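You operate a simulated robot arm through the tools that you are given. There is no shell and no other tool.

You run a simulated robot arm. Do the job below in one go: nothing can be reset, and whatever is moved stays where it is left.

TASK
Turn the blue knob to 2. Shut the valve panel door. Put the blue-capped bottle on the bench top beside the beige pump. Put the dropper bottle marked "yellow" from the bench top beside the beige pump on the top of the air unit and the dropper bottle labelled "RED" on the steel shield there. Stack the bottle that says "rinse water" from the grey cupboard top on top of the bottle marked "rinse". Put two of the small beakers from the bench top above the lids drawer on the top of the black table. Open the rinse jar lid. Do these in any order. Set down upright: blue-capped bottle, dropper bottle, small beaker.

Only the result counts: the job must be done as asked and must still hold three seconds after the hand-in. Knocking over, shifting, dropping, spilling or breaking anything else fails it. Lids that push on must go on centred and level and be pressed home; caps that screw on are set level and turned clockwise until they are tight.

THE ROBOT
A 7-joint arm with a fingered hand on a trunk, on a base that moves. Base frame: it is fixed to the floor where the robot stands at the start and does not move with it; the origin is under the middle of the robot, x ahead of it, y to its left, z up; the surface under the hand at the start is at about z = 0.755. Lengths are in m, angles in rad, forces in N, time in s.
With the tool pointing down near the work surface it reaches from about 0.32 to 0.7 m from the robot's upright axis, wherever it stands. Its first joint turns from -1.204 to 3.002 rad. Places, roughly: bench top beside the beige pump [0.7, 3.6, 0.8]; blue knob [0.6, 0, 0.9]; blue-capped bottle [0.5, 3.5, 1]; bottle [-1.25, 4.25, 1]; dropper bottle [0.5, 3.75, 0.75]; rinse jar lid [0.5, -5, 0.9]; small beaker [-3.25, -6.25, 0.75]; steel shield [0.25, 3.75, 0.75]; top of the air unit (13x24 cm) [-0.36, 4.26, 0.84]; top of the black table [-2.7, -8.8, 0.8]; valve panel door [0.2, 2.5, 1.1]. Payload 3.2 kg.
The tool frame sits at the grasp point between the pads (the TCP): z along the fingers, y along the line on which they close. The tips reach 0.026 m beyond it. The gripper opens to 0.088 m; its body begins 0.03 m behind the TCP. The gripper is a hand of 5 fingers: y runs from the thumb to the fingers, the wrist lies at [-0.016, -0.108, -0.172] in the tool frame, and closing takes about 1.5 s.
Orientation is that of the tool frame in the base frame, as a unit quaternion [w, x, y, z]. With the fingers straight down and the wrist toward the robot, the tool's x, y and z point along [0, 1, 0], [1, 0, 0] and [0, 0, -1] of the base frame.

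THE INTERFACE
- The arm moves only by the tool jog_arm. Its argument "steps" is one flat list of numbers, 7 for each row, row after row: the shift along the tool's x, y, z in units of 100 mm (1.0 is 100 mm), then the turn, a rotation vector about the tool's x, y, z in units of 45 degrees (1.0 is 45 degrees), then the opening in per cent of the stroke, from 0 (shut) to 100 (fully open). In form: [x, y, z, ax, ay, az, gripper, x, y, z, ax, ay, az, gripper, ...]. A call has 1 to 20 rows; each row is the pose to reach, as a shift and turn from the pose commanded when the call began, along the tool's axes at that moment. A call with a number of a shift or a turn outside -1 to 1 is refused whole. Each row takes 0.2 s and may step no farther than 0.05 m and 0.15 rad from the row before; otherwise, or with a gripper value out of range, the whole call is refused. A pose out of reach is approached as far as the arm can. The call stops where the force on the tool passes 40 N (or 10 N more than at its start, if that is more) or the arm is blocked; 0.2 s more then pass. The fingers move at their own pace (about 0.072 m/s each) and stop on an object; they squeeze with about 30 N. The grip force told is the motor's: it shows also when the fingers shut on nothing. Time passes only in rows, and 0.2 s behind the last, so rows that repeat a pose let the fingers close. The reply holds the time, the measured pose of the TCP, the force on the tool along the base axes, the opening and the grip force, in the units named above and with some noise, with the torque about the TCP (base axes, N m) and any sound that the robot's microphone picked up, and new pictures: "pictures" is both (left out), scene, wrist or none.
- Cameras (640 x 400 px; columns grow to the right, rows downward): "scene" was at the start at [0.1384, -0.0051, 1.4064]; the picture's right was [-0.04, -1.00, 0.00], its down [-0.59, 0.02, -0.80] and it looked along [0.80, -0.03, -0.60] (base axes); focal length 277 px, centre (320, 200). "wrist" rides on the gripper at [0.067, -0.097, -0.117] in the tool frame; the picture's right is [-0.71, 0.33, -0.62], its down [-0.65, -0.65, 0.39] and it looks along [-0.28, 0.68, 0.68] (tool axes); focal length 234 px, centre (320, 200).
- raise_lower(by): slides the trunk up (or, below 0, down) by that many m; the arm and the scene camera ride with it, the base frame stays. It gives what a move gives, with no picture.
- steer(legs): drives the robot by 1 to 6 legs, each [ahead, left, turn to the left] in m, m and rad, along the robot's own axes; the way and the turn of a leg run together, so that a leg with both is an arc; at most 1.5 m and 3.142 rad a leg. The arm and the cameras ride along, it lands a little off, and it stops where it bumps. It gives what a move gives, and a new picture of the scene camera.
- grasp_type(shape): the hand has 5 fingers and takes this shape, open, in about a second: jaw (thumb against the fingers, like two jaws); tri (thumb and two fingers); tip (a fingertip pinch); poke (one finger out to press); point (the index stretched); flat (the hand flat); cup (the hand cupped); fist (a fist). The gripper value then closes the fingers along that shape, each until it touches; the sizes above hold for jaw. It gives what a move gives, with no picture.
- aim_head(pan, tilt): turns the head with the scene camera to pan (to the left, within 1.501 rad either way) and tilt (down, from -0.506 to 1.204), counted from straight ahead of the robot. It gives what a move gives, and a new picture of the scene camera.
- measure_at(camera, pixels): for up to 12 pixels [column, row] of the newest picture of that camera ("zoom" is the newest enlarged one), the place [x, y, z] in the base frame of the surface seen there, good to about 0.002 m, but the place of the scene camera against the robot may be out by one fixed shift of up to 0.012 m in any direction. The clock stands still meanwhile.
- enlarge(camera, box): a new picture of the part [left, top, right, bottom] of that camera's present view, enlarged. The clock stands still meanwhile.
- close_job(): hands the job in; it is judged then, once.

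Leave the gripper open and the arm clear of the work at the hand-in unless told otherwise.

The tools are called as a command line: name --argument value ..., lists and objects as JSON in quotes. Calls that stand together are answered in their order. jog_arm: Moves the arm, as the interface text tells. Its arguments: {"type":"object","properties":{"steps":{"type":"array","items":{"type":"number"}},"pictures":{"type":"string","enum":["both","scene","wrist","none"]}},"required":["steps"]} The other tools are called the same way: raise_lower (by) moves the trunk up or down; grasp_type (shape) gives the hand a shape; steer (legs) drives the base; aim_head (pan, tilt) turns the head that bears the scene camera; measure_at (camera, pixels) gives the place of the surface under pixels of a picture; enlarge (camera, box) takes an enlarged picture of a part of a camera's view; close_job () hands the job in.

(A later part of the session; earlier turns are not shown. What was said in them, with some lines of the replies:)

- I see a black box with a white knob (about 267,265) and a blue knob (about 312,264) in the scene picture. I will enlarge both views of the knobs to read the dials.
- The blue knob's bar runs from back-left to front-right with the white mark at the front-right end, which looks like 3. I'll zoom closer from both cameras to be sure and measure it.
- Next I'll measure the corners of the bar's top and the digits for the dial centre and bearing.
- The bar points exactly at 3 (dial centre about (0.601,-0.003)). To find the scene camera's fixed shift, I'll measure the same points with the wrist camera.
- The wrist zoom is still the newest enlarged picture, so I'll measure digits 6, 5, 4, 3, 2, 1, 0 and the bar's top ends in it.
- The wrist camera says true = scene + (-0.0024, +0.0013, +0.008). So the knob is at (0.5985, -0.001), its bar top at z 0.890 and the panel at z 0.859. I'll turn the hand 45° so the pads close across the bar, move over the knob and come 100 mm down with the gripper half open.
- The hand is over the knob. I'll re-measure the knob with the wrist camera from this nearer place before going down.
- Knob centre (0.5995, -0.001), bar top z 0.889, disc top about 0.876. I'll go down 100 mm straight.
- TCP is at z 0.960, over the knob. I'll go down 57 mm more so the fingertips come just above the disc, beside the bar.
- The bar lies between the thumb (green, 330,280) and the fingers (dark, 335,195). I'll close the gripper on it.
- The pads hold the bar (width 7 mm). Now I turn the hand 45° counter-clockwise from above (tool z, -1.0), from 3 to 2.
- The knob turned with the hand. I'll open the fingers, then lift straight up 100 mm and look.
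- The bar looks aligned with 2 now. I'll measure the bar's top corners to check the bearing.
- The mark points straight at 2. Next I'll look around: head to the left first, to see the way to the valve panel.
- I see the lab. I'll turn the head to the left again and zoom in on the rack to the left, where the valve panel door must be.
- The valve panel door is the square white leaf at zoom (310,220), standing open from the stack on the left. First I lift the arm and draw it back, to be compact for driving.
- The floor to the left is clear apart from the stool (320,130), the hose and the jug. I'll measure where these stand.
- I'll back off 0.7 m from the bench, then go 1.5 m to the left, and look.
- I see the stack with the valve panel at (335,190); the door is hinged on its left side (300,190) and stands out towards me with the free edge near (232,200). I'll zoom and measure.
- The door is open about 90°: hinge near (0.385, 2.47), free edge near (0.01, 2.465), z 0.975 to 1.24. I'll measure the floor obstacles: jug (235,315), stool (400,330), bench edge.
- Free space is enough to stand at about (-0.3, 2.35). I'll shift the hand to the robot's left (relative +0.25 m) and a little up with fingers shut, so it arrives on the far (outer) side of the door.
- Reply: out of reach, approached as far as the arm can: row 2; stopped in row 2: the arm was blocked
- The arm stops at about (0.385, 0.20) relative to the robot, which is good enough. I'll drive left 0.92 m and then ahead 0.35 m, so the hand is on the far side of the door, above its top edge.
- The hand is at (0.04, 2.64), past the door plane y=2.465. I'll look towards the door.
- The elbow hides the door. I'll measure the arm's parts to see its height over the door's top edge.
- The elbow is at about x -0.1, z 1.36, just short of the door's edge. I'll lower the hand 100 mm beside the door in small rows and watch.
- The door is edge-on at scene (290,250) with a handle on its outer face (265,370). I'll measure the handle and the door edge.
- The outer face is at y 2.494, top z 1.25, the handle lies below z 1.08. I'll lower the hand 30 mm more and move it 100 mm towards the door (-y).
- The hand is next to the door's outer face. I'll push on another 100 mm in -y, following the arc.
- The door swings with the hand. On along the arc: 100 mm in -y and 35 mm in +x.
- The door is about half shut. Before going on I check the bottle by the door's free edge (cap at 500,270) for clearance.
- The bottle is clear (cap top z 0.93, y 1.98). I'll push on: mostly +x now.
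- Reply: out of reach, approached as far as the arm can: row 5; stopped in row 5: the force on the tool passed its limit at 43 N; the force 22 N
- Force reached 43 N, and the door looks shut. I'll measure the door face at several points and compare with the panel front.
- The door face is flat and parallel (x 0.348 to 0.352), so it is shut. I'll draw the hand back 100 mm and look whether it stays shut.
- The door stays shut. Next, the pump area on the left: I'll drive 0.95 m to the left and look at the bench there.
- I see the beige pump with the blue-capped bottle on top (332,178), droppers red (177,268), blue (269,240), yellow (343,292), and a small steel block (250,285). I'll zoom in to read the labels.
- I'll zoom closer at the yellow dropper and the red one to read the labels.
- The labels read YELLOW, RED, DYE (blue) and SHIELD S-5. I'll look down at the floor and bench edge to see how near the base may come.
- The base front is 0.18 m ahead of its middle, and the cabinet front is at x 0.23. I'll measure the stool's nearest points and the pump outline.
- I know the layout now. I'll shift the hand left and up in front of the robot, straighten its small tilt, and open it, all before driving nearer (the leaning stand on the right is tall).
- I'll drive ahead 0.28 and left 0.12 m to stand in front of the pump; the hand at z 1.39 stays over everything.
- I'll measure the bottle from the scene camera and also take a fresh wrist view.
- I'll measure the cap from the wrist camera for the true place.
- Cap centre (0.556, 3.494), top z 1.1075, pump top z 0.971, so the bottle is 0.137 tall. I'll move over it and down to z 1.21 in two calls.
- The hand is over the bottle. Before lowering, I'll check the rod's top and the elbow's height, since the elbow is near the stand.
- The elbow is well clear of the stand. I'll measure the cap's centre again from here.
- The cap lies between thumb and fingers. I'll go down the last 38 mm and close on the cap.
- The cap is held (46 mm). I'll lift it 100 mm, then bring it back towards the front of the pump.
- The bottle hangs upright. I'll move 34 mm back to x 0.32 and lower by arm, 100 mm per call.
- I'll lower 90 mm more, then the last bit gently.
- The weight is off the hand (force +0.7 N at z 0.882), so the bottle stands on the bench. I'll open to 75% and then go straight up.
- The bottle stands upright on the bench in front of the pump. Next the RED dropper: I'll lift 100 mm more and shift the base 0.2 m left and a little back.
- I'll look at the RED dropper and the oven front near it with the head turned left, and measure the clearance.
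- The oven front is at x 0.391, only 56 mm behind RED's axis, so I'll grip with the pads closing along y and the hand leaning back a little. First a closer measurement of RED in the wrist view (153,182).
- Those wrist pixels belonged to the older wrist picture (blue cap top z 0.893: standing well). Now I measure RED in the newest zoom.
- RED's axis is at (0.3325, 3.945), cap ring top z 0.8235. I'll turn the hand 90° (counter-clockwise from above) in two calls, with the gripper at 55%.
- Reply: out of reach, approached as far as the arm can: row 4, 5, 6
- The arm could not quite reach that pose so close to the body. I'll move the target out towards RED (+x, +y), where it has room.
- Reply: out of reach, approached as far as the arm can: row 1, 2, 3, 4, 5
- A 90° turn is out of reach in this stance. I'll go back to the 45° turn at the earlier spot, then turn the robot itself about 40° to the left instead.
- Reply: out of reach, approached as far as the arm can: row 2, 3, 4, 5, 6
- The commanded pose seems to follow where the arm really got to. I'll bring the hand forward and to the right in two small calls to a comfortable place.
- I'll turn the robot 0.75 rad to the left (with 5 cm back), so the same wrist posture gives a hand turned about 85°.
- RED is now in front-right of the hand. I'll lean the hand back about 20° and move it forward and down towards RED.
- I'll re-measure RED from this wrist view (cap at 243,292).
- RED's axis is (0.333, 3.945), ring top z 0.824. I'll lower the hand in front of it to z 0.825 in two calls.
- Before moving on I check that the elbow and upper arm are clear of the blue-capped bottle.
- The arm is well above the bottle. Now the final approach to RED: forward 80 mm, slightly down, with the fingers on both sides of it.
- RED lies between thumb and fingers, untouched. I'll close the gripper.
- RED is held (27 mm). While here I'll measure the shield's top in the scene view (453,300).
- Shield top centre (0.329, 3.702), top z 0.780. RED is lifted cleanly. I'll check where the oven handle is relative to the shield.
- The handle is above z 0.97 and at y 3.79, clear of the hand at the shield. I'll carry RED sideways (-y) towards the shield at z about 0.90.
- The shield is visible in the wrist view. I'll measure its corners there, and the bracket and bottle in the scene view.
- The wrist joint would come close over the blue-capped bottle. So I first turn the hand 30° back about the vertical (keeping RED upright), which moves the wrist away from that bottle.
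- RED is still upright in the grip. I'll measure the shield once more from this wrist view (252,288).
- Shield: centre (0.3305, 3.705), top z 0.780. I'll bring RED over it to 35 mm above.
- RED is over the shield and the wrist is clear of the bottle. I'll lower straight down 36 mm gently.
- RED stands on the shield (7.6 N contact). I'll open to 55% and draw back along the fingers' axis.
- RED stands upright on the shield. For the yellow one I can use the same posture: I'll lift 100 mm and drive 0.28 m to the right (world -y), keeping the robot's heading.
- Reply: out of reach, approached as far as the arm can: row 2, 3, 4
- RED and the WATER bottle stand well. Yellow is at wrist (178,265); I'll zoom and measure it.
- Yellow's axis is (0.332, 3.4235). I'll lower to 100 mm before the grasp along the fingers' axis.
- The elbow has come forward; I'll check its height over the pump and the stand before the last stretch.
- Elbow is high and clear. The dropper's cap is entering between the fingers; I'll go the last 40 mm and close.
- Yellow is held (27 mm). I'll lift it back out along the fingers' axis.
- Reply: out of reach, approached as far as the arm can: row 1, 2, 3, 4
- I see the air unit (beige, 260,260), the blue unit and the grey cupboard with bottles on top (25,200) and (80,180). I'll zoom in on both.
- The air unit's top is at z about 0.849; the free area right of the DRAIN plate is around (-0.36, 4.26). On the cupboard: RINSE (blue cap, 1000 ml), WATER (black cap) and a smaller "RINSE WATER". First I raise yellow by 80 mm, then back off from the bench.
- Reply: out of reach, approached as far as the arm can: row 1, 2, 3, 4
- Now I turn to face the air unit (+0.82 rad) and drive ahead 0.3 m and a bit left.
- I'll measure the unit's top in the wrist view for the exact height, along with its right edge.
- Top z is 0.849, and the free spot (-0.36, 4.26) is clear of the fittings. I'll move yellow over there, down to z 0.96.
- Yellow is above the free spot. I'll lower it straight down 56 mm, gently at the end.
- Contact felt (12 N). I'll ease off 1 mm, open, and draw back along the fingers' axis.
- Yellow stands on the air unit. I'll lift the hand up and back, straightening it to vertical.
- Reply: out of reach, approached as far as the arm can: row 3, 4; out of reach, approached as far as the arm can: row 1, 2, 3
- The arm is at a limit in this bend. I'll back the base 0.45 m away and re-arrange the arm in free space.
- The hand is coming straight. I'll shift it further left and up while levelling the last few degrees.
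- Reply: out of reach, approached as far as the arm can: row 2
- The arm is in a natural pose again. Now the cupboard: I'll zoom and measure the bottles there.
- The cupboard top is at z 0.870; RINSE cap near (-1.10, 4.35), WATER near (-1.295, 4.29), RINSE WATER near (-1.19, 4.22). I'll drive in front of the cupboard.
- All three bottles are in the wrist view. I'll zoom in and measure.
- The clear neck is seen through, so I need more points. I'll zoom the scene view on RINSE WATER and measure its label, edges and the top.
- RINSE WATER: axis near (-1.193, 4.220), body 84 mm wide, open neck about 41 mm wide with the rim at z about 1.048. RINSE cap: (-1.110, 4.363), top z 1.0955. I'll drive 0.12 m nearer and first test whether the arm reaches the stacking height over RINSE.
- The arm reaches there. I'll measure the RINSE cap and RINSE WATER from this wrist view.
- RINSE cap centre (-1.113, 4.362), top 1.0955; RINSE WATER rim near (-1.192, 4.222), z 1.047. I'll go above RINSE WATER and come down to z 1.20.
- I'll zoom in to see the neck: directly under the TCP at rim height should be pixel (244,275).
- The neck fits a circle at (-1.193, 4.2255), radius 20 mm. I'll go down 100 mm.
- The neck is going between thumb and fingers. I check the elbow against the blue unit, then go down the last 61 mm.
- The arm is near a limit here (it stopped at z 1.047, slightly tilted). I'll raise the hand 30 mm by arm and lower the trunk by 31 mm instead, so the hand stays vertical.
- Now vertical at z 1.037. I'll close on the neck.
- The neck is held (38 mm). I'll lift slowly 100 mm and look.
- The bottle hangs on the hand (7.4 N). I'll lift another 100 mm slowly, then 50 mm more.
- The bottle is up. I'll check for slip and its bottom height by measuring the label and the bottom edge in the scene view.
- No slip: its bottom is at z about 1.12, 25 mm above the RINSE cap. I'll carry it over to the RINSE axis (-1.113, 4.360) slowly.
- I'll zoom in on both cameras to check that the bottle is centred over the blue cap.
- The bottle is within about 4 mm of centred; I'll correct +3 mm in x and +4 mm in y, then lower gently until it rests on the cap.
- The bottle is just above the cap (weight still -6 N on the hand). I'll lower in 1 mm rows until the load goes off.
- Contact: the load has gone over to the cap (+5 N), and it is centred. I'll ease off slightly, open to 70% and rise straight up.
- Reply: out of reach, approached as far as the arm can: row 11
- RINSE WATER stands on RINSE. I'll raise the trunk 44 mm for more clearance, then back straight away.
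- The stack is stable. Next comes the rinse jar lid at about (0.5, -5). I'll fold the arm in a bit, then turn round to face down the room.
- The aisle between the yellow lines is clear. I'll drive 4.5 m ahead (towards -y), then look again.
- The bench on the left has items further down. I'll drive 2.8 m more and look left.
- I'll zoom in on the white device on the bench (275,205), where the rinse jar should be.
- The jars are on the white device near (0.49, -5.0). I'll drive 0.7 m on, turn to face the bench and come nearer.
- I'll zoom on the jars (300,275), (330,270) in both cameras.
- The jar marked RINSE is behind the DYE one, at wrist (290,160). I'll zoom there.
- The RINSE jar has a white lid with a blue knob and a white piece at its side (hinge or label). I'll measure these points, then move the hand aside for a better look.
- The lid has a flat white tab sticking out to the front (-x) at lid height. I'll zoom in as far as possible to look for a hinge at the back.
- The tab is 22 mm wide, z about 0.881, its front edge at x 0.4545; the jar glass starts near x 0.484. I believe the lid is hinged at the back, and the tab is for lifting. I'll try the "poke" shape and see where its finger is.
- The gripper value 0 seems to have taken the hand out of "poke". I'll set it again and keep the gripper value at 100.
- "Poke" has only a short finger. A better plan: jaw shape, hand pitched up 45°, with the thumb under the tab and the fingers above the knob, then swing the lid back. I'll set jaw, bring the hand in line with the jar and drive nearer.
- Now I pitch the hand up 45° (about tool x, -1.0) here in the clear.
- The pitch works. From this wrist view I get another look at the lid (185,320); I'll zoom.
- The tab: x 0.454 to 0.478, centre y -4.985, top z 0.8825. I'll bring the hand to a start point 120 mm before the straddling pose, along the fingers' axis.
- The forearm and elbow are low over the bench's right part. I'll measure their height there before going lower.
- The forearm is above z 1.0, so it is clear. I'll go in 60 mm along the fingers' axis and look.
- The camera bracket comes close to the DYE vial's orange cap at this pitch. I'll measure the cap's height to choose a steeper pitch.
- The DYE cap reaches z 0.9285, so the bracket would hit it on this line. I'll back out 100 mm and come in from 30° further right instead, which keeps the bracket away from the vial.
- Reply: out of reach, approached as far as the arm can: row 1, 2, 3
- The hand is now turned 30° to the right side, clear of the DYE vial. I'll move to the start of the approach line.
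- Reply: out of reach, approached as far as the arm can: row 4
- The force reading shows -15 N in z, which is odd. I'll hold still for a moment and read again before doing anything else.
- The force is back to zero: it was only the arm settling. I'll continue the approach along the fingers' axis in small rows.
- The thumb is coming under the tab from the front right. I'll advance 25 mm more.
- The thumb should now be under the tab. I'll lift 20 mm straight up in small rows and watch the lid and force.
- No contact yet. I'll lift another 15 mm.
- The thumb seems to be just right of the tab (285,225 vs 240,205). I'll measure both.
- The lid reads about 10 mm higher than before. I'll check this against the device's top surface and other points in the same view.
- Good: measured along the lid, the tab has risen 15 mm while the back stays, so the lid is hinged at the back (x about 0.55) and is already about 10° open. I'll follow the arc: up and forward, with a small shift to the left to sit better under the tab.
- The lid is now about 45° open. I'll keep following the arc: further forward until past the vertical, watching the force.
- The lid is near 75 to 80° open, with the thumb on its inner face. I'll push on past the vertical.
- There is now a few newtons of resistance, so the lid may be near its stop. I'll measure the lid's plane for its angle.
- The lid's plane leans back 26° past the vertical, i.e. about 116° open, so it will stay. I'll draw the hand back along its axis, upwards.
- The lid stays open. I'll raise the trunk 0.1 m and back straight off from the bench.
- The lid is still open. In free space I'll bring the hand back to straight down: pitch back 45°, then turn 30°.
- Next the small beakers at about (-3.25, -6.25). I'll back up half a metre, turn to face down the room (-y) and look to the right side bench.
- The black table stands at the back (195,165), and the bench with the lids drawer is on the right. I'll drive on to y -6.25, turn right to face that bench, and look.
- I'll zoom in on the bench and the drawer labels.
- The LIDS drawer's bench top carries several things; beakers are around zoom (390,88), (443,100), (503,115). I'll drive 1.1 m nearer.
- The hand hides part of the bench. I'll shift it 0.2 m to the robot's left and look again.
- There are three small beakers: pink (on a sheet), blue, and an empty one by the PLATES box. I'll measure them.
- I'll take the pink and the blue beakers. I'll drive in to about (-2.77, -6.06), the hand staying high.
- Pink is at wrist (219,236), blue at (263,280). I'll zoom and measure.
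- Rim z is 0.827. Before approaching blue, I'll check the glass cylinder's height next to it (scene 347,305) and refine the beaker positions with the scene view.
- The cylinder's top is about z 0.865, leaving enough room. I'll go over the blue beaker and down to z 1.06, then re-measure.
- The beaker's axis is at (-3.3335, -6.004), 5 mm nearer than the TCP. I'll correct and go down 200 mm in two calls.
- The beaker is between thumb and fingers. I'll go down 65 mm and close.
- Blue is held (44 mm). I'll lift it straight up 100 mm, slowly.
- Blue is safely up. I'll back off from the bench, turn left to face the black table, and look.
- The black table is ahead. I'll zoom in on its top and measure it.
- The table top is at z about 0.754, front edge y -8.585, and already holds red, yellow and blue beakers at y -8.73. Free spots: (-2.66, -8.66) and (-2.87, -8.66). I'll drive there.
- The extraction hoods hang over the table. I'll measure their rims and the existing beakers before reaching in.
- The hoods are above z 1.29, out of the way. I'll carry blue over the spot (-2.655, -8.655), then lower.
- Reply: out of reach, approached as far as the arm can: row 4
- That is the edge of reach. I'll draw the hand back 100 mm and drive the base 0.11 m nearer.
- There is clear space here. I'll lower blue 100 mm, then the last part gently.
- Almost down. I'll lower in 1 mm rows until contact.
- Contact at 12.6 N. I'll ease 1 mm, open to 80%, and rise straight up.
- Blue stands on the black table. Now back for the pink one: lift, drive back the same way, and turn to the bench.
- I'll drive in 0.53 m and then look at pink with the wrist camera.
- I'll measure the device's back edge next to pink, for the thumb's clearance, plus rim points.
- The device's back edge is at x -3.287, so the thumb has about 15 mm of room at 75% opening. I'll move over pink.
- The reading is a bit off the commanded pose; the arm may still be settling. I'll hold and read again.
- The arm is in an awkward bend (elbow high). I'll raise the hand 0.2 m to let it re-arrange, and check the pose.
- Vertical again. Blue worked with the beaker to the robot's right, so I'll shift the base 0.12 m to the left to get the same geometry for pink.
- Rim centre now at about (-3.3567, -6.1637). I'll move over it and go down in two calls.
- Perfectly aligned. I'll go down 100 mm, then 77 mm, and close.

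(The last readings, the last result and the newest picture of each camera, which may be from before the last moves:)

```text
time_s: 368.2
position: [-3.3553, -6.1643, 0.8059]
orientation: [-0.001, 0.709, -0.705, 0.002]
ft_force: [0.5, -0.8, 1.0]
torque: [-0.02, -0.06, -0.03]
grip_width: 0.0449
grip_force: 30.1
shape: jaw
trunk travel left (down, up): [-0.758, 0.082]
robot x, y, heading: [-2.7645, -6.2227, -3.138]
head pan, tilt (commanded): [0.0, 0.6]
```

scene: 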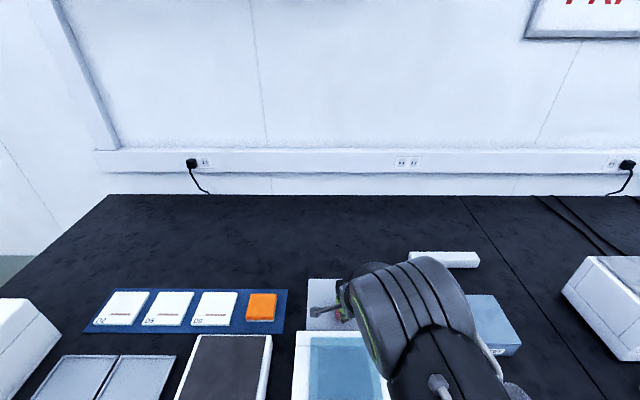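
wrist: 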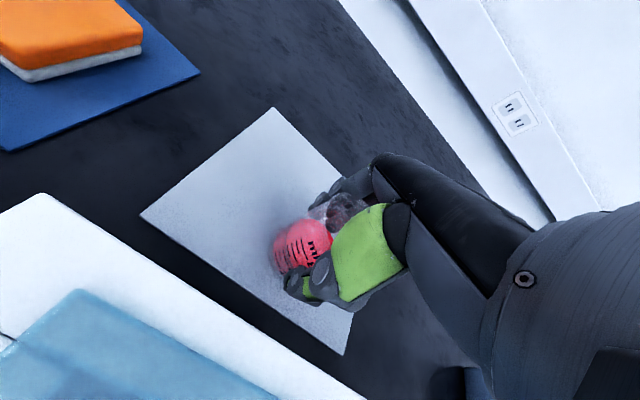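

Pink is held (45 mm). I'll lift it 200 mm straight up.

jog_arm --steps '[0, 0, -0.1, 0, 0, 0, 0, 0, 0, -0.25, 0, 0, 0, 0, 0, 0, -0.45, 0, 0, 0, 0, 0, 0, -0.7, 0, 0, 0, 0, 0, 0, -1.0, 0, 0, 0, 0]' --pictures "wrist"

jog_arm --steps '[0, 0, -0.25, 0, 0, 0, 0, 0, 0, -0.5, 0, 0, 0, 0, 0, 0, -0.75, 0, 0, 0, 0, 0, 0, -1.0, 0, 0, 0, 0]' --pictures "scene"

```text
time_s: 369.4
position: [-3.3547, -6.1644, 0.9068]
orientation: [-0.002, 0.709, -0.705, 0.001]
ft_force: [0.5, 0.5, -0.4]
torque: [0.0, 0.02, 0.0]
grip_width: 0.0443
grip_force: 29.9
shape: jaw
trunk travel left (down, up): [-0.758, 0.082]
robot x, y, heading: [-2.7626, -6.2233, -3.139]
head pan, tilt (commanded): [0.0, 0.6]
```

wrist: 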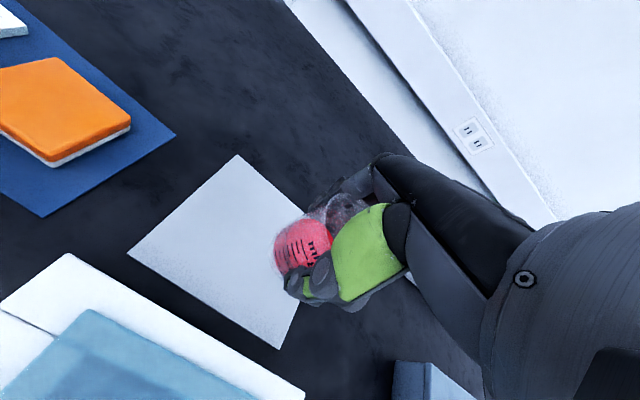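

```text
time_s: 370.4
position: [-3.3574, -6.1642, 1.0058]
orientation: [-0.001, 0.709, -0.705, 0.001]
ft_force: [0.0, 0.7, -0.7]
torque: [0.0, 0.02, 0.02]
grip_width: 0.0449
grip_force: 30.3
shape: jaw
trunk travel left (down, up): [-0.758, 0.082]
robot x, y, heading: [-2.7658, -6.2212, -3.13]
head pan, tilt (commanded): [0.0, 0.6]
```

scene: 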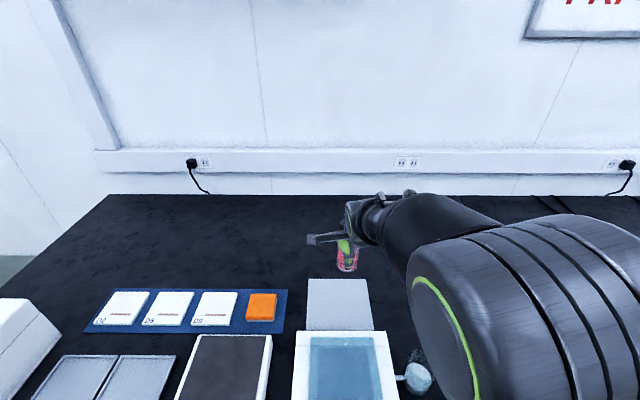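

Pink is up and clear. I'll back off, turn left and drive to the black table again.

steer --legs '[[-0.55, 0, 0], [0, 0, 1.565], [1.3, 0, 0], [0.44, -0.58, 0]]'

aim_head --pan 0.0 --tilt 0.7

enlarge --camera "wrist" --box '[0, 0, 640, 400]'

```text
time_s: 387.1
position: [-2.806, -8.5549, 1.0055]
orientation: [-0.002, 1.0, 0.015, 0.0]
ft_force: [-0.5, 0.1, -0.9]
torque: [-0.01, 0.0, -0.01]
grip_width: 0.0445
grip_force: 29.5
shape: jaw
trunk travel left (down, up): [-0.758, 0.082]
robot x, y, heading: [-2.7631, -7.9604, -1.54]
head pan, tilt (commanded): [0.0, 0.6]
```

scene: 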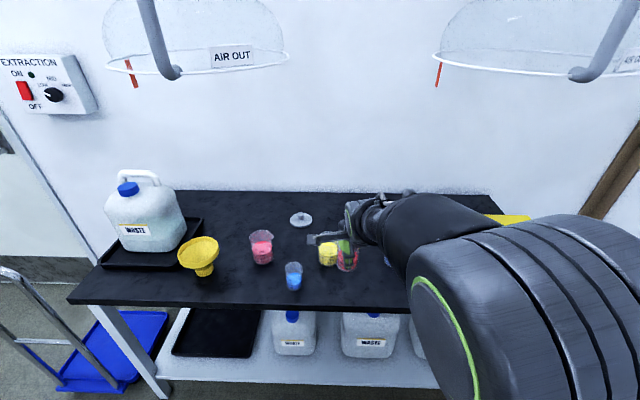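

```text
time_s: 387.8
position: [-2.8056, -8.5558, 1.0058]
orientation: [-0.002, 1.0, 0.015, 0.0]
ft_force: [0.7, 0.9, -0.9]
torque: [-0.01, 0.0, -0.01]
grip_width: 0.0441
grip_force: 30.3
shape: jaw
trunk travel left (down, up): [-0.758, 0.082]
robot x, y, heading: [-2.7628, -7.963, -1.542]
head pan, tilt (commanded): [0.0, 0.7]
```

scene: 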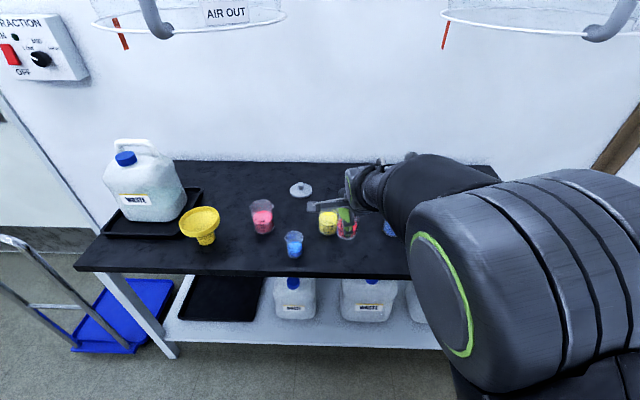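

```text
1.00 times, centred on (320, 200) of wrist (not enlarged: the box is as wide or as high as the picture)
```

zoom: 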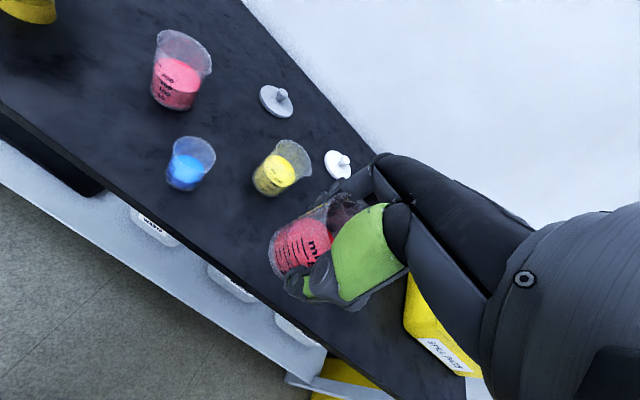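

I'll correct the heading and move the base 0.1 m ahead and 35 mm right, so the hand comes over (-2.86, -8.655).

steer --legs '[[0.1, -0.035, -0.03]]'

enlarge --camera "wrist" --box '[0, 0, 640, 400]'

measure_at --camera "scene" --pixels '[[280, 260], [300, 300], [340, 275], [400, 285], [330, 230], [390, 230]]'

```text
time_s: 389.0
position: [-2.8575, -8.6549, 1.0063]
orientation: [-0.002, 1.0, 0.0, 0.0]
ft_force: [0.1, -0.2, -0.7]
torque: [-0.04, -0.02, 0.01]
grip_width: 0.0444
grip_force: 29.6
shape: jaw
trunk travel left (down, up): [-0.758, 0.082]
robot x, y, heading: [-2.7919, -8.0624, -1.572]
head pan, tilt (commanded): [0.0, 0.7]
```

scene: 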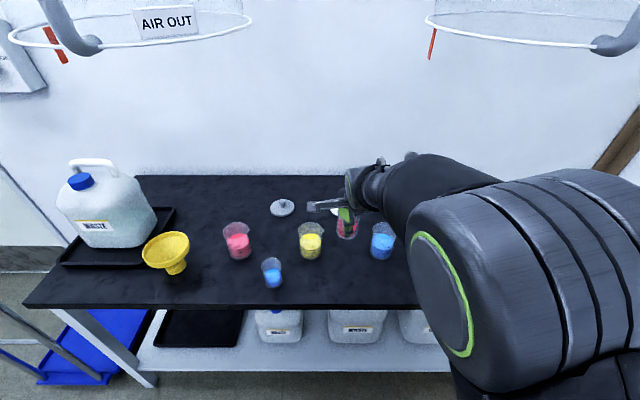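

```text
1.00 times, centred on (320, 200) of wrist (not enlarged: the box is as wide or as high as the picture)
```

zoom: 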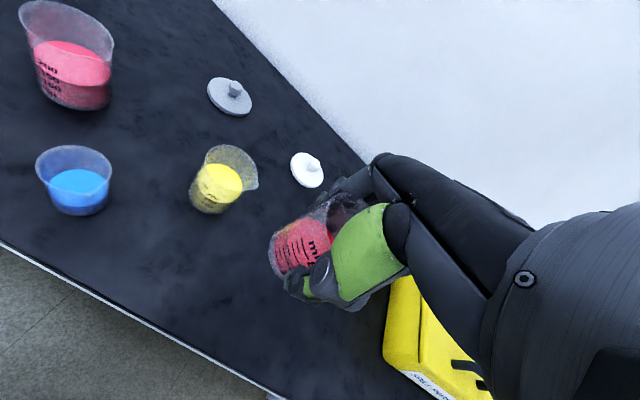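

```text
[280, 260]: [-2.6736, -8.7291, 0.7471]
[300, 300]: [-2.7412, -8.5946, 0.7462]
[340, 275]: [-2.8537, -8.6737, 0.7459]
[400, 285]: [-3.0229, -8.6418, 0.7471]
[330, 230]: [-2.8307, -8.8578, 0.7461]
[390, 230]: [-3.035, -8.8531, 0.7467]
```

I'm over the free spot (-2.8575, -8.655). I'll lower 100 mm, 88 mm and then slowly.

jog_arm --steps '[0, 0, 0.25, 0, 0, 0, 0, 0, 0, 0.5, 0, 0, 0, 0, 0, 0, 0.75, 0, 0, 0, 0, 0, 0, 1.0, 0, 0, 0, 0]' --pictures "wrist"

jog_arm --steps '[0, 0, 0.25, 0, 0, 0, 0, 0, 0, 0.5, 0, 0, 0, 0, 0, 0, 0.7, 0, 0, 0, 0, 0, 0, 0.88, 0, 0, 0, 0, 0, 0, 0.88, 0, 0, 0, 0]' --pictures "both"

```text
time_s: 390.0
position: [-2.8576, -8.658, 0.9056]
orientation: [-0.002, 1.0, 0.0, 0.0]
ft_force: [-0.5, -0.9, -0.5]
torque: [0.02, 0.01, -0.04]
grip_width: 0.0444
grip_force: 30.4
shape: jaw
trunk travel left (down, up): [-0.758, 0.082]
robot x, y, heading: [-2.7964, -8.0636, -1.572]
head pan, tilt (commanded): [0.0, 0.7]
```

wrist: 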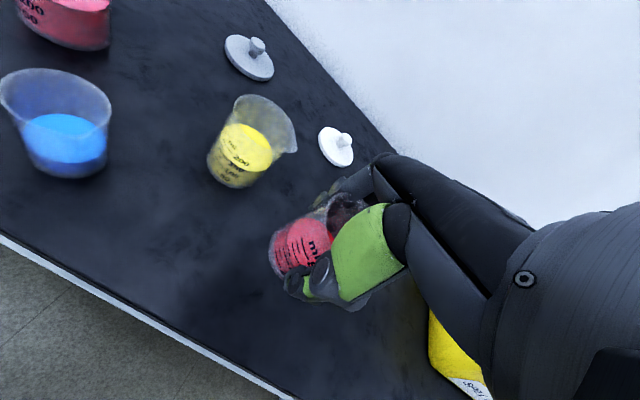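

```text
time_s: 391.2
position: [-2.8569, -8.6557, 0.8199]
orientation: [-0.001, 1.0, 0.0, 0.0]
ft_force: [0.2, 1.0, -1.2]
torque: [0.02, -0.01, 0.0]
grip_width: 0.0442
grip_force: 30.2
shape: jaw
trunk travel left (down, up): [-0.758, 0.082]
robot x, y, heading: [-2.7949, -8.0671, -1.57]
head pan, tilt (commanded): [0.0, 0.7]
```

scene: 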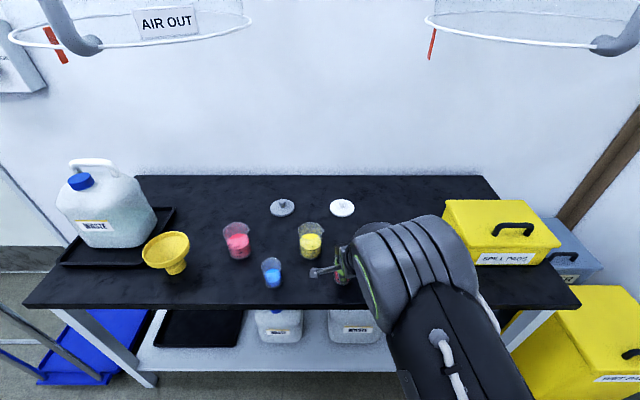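
wrist: 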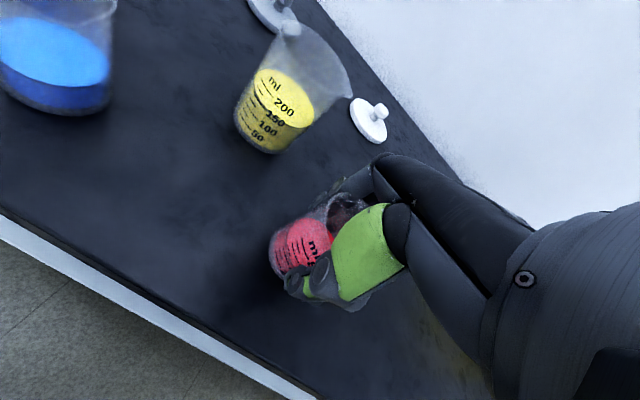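

About 16 mm to go. I'll lower 12 mm, then in 1 mm rows.

jog_arm --steps '[0, 0, 0.05, 0, 0, 0, 0, 0, 0, 0.1, 0, 0, 0, 0, 0, 0, 0.13, 0, 0, 0, 0, 0, 0, 0.14, 0, 0, 0, 0, 0, 0, 0.15, 0, 0, 0, 0]' --pictures "none"

jog_arm --steps '[0, 0, 0.01, 0, 0, 0, 0, 0, 0, 0.02, 0, 0, 0, 0]' --pictures "none"

```text
time_s: 392.4
position: [-2.8584, -8.6549, 0.8027]
orientation: [-0.002, 1.0, 0.0, -0.001]
ft_force: [-0.7, 0.4, -0.6]
torque: [-0.03, 0.01, 0.02]
grip_width: 0.0442
grip_force: 30.1
shape: jaw
trunk travel left (down, up): [-0.758, 0.082]
robot x, y, heading: [-2.7946, -8.0652, -1.571]
head pan, tilt (commanded): [0.0, 0.7]
```

```text
time_s: 393.0
position: [-2.8575, -8.6538, 0.8023]
orientation: [0.0, 1.0, 0.0, -0.001]
ft_force: [0.2, -0.9, 6.2]
torque: [0.13, -0.01, -0.01]
grip_width: 0.0443
grip_force: 30.1
shape: jaw
trunk travel left (down, up): [-0.758, 0.082]
robot x, y, heading: [-2.7957, -8.0625, -1.568]
head pan, tilt (commanded): [0.0, 0.7]
```

Contact (6 N). I'll open to 75% and rise straight up.

jog_arm --steps '[0, 0, 0, 0, 0, 0, 60, 0, 0, 0, 0, 0, 0, 75, 0, 0, 0, 0, 0, 0, 75, 0, 0, 0, 0, 0, 0, 75, 0, 0, -0.1, 0, 0, 0, 75, 0, 0, -0.3, 0, 0, 0, 75, 0, 0, -0.6, 0, 0, 0, 75, 0, 0, -1.0, 0, 0, 0, 75]'

jog_arm --steps '[0, -0.2, -0.25, 0, 0, 0, 75, 0, -0.4, -0.5, 0, 0, 0, 75, 0, -0.6, -0.75, 0, 0, 0, 75, 0, -0.9, -1.0, 0, 0, 0, 75]' --pictures "scene"

enlarge --camera "scene" --box '[200, 180, 440, 330]'

```text
time_s: 394.8
position: [-2.8573, -8.6519, 0.9024]
orientation: [-0.002, 1.0, 0.0, 0.0]
ft_force: [-0.3, 0.0, -0.2]
torque: [-0.01, 0.01, 0.02]
grip_width: 0.0659
grip_force: 0.0
shape: jaw
trunk travel left (down, up): [-0.758, 0.082]
robot x, y, heading: [-2.7962, -8.0618, -1.564]
head pan, tilt (commanded): [0.0, 0.7]
```

scene: 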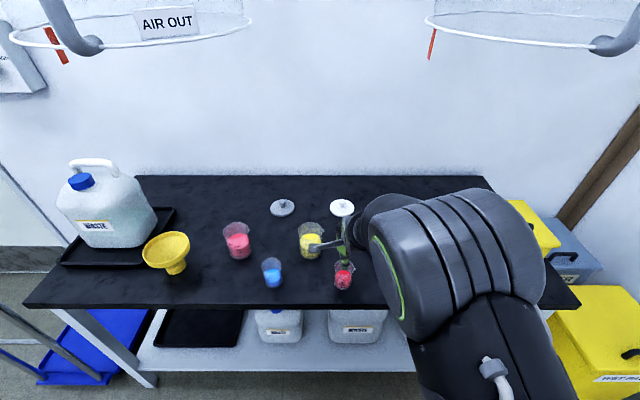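
wrist: 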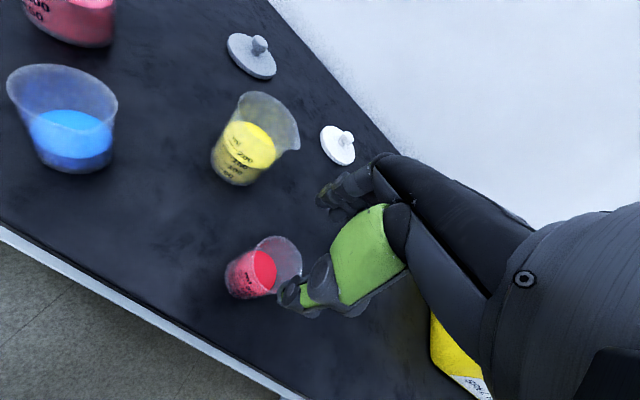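

```text
time_s: 395.8
position: [-2.8553, -8.5619, 1.004]
orientation: [-0.001, 1.0, 0.0, 0.0]
ft_force: [-0.2, 0.3, -0.6]
torque: [-0.01, -0.02, 0.04]
grip_width: 0.0657
grip_force: 0.0
shape: jaw
trunk travel left (down, up): [-0.758, 0.082]
robot x, y, heading: [-2.8007, -8.0635, -1.569]
head pan, tilt (commanded): [0.0, 0.7]
```

scene: 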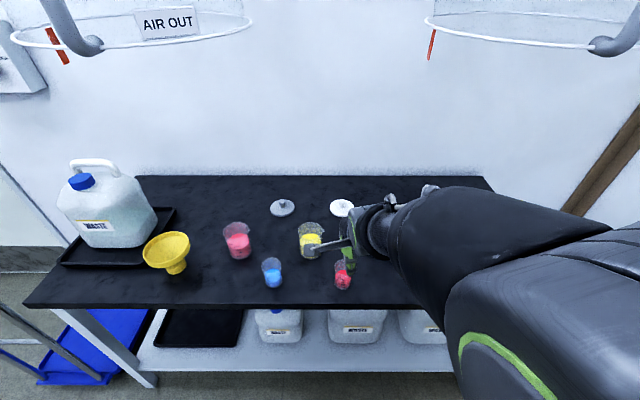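

```text
2.67 times, centred on (320, 255) of scene
```

zoom: 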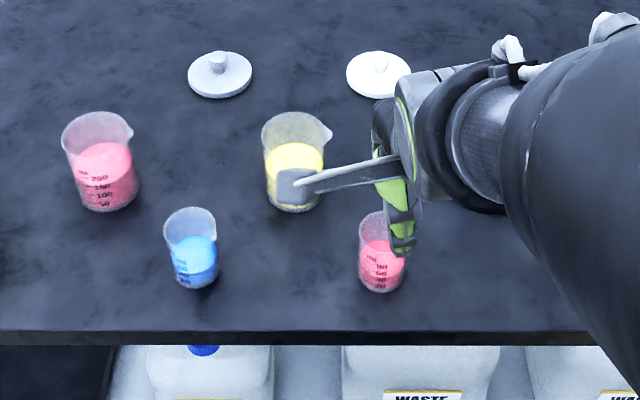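

Both small beakers stand upright on the black table. I'll back the robot off 0.5 m, open the gripper fully and take a last look.

steer --legs '[[-0.5, 0.1, 0]]'

jog_arm --steps '[0, 0, -0.2, 0, 0, 0, 100, 0, 0, -0.4, 0, 0, 0, 100, 0, 0, -0.6, 0, 0, 0, 100, 0, 0, -0.6, 0, 0, 0, 100]' --pictures "scene"

enlarge --camera "scene" --box '[200, 100, 440, 270]'

```text
time_s: 398.8
position: [-2.7558, -8.054, 1.0026]
orientation: [-0.002, 1.0, 0.003, 0.0]
ft_force: [0.4, 1.2, 0.0]
torque: [0.01, 0.0, -0.01]
grip_width: 0.0655
grip_force: 0.0
shape: jaw
trunk travel left (down, up): [-0.758, 0.082]
robot x, y, heading: [-2.7022, -7.5509, -1.56]
head pan, tilt (commanded): [0.0, 0.7]
```

scene: 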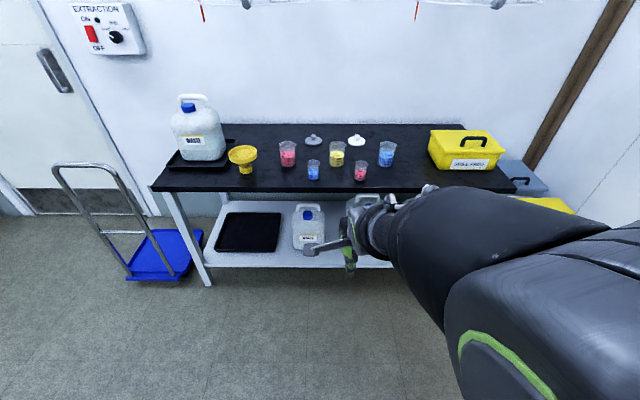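

```text
time_s: 399.8
position: [-2.7554, -8.0544, 1.0619]
orientation: [-0.002, 1.0, 0.003, 0.0]
ft_force: [-0.4, -0.3, -0.1]
torque: [0.05, -0.02, 0.0]
grip_width: 0.0878
grip_force: 0.0
shape: jaw
trunk travel left (down, up): [-0.758, 0.082]
robot x, y, heading: [-2.7003, -7.5515, -1.56]
head pan, tilt (commanded): [0.0, 0.7]
```

scene: 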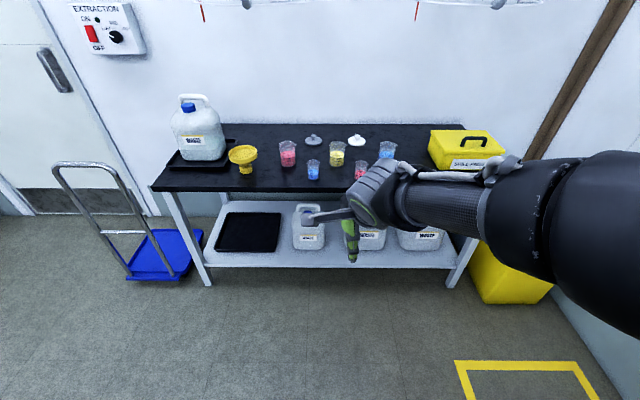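

```text
2.35 times, centred on (320, 185) of scene
```

zoom: 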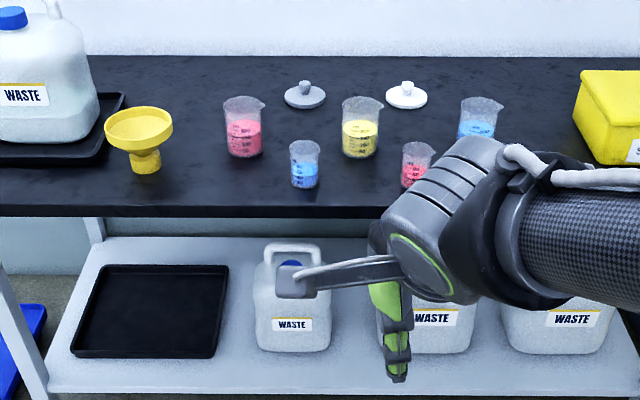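

Everything stands well. For certainty I'll turn left and zoom across the room at the rinse jar lid once more.

steer --legs '[[0, 0, 1.5]]'

aim_head --pan 0.73 --tilt 0.15

```text
time_s: 403.8
position: [-2.2038, -7.6472, 1.0608]
orientation: [-0.001, 0.733, 0.681, -0.002]
ft_force: [0.6, -0.3, 0.3]
torque: [-0.03, 0.0, -0.01]
grip_width: 0.0877
grip_force: 0.1
shape: jaw
trunk travel left (down, up): [-0.758, 0.082]
robot x, y, heading: [-2.7011, -7.55, -0.077]
head pan, tilt (commanded): [0.0, 0.7]
```

scene: 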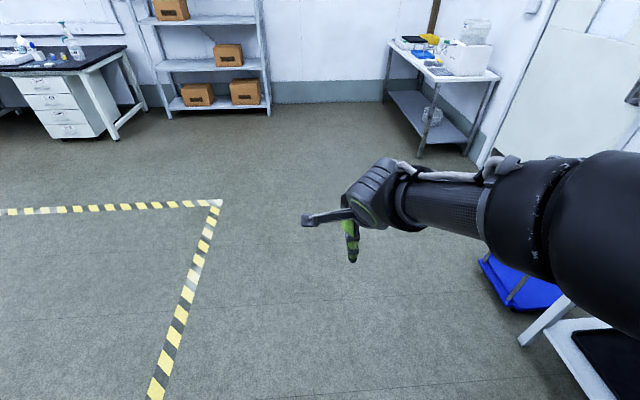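

```text
time_s: 404.9
position: [-2.2031, -7.6468, 1.0608]
orientation: [-0.001, 0.732, 0.681, -0.001]
ft_force: [-0.8, -0.5, 0.2]
torque: [-0.01, 0.0, -0.01]
grip_width: 0.0874
grip_force: 0.2
shape: jaw
trunk travel left (down, up): [-0.758, 0.082]
robot x, y, heading: [-2.6974, -7.554, -0.071]
head pan, tilt (commanded): [0.73, 0.15]
```

scene: 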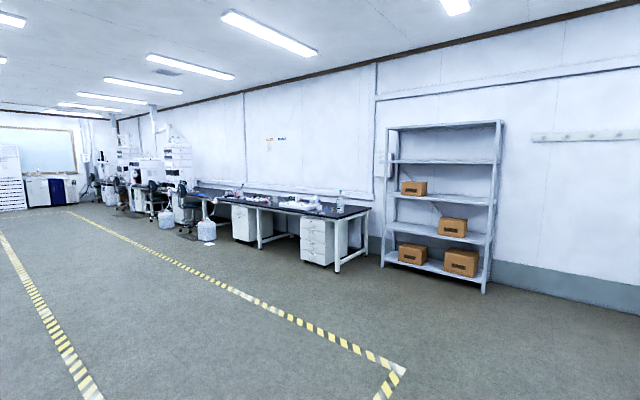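

enlarge --camera "scene" --box '[285, 185, 360, 225]'

enlarge --camera "scene" --box '[0, 140, 110, 215]'

```text
8.53 times, centred on (322, 205) of scene
```

zoom: 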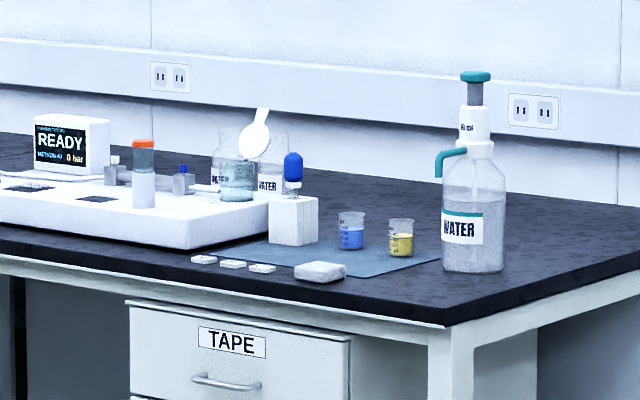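

```text
5.33 times, centred on (55, 178) of scene
```

zoom: 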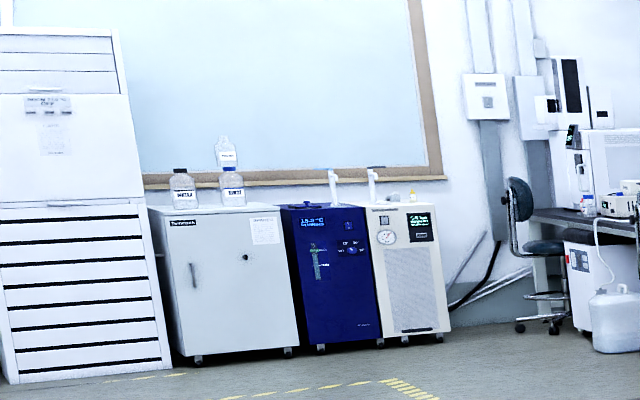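

The lid is open, the rinse-water bottle still stands on the rinse bottle, and yellow is on the air unit. The gripper is open and the arm is clear of everything. I'm handing the job in.

close_job

```text
The job is handed in.
```

I did every part of the job and handed it in. I checked each item with the cameras as I finished it. A last look across the room showed the open lid, the stacked bottles and the yellow dropper bottle still as I left them. I did not go back to re-check the blue knob or the valve panel door at the end.

| Task | Result |
|---|---|
| Blue knob | Turned from 3 to 2; the mark lines up with the 2 |
| Valve panel door | Pushed shut; it stayed flat against the panel after I let go |
| Blue-capped bottle | Standing upright on the bench top, directly in front of the beige pump |
| "Yellow" dropper bottle | Standing upright on top of the air unit |
| "RED" dropper bottle | Standing upright on the steel shield |
| "Rinse water" bottle | Standing on the blue-capped "rinse" bottle on the grey cupboard |
| Two small beakers | The blue and pink ones, upright on the black table |
| Rinse jar lid | Open, about 26° past vertical, and holding |

- **Bottle position:** I took "beside the pump" to include the bench right in front of it, because that is where the yellow dropper bottle started.
- **Choice of rinse bottle:** Another bottle marked "rinse" stands open on the bench. I stacked on the one on the cupboard, which has a flat cap.
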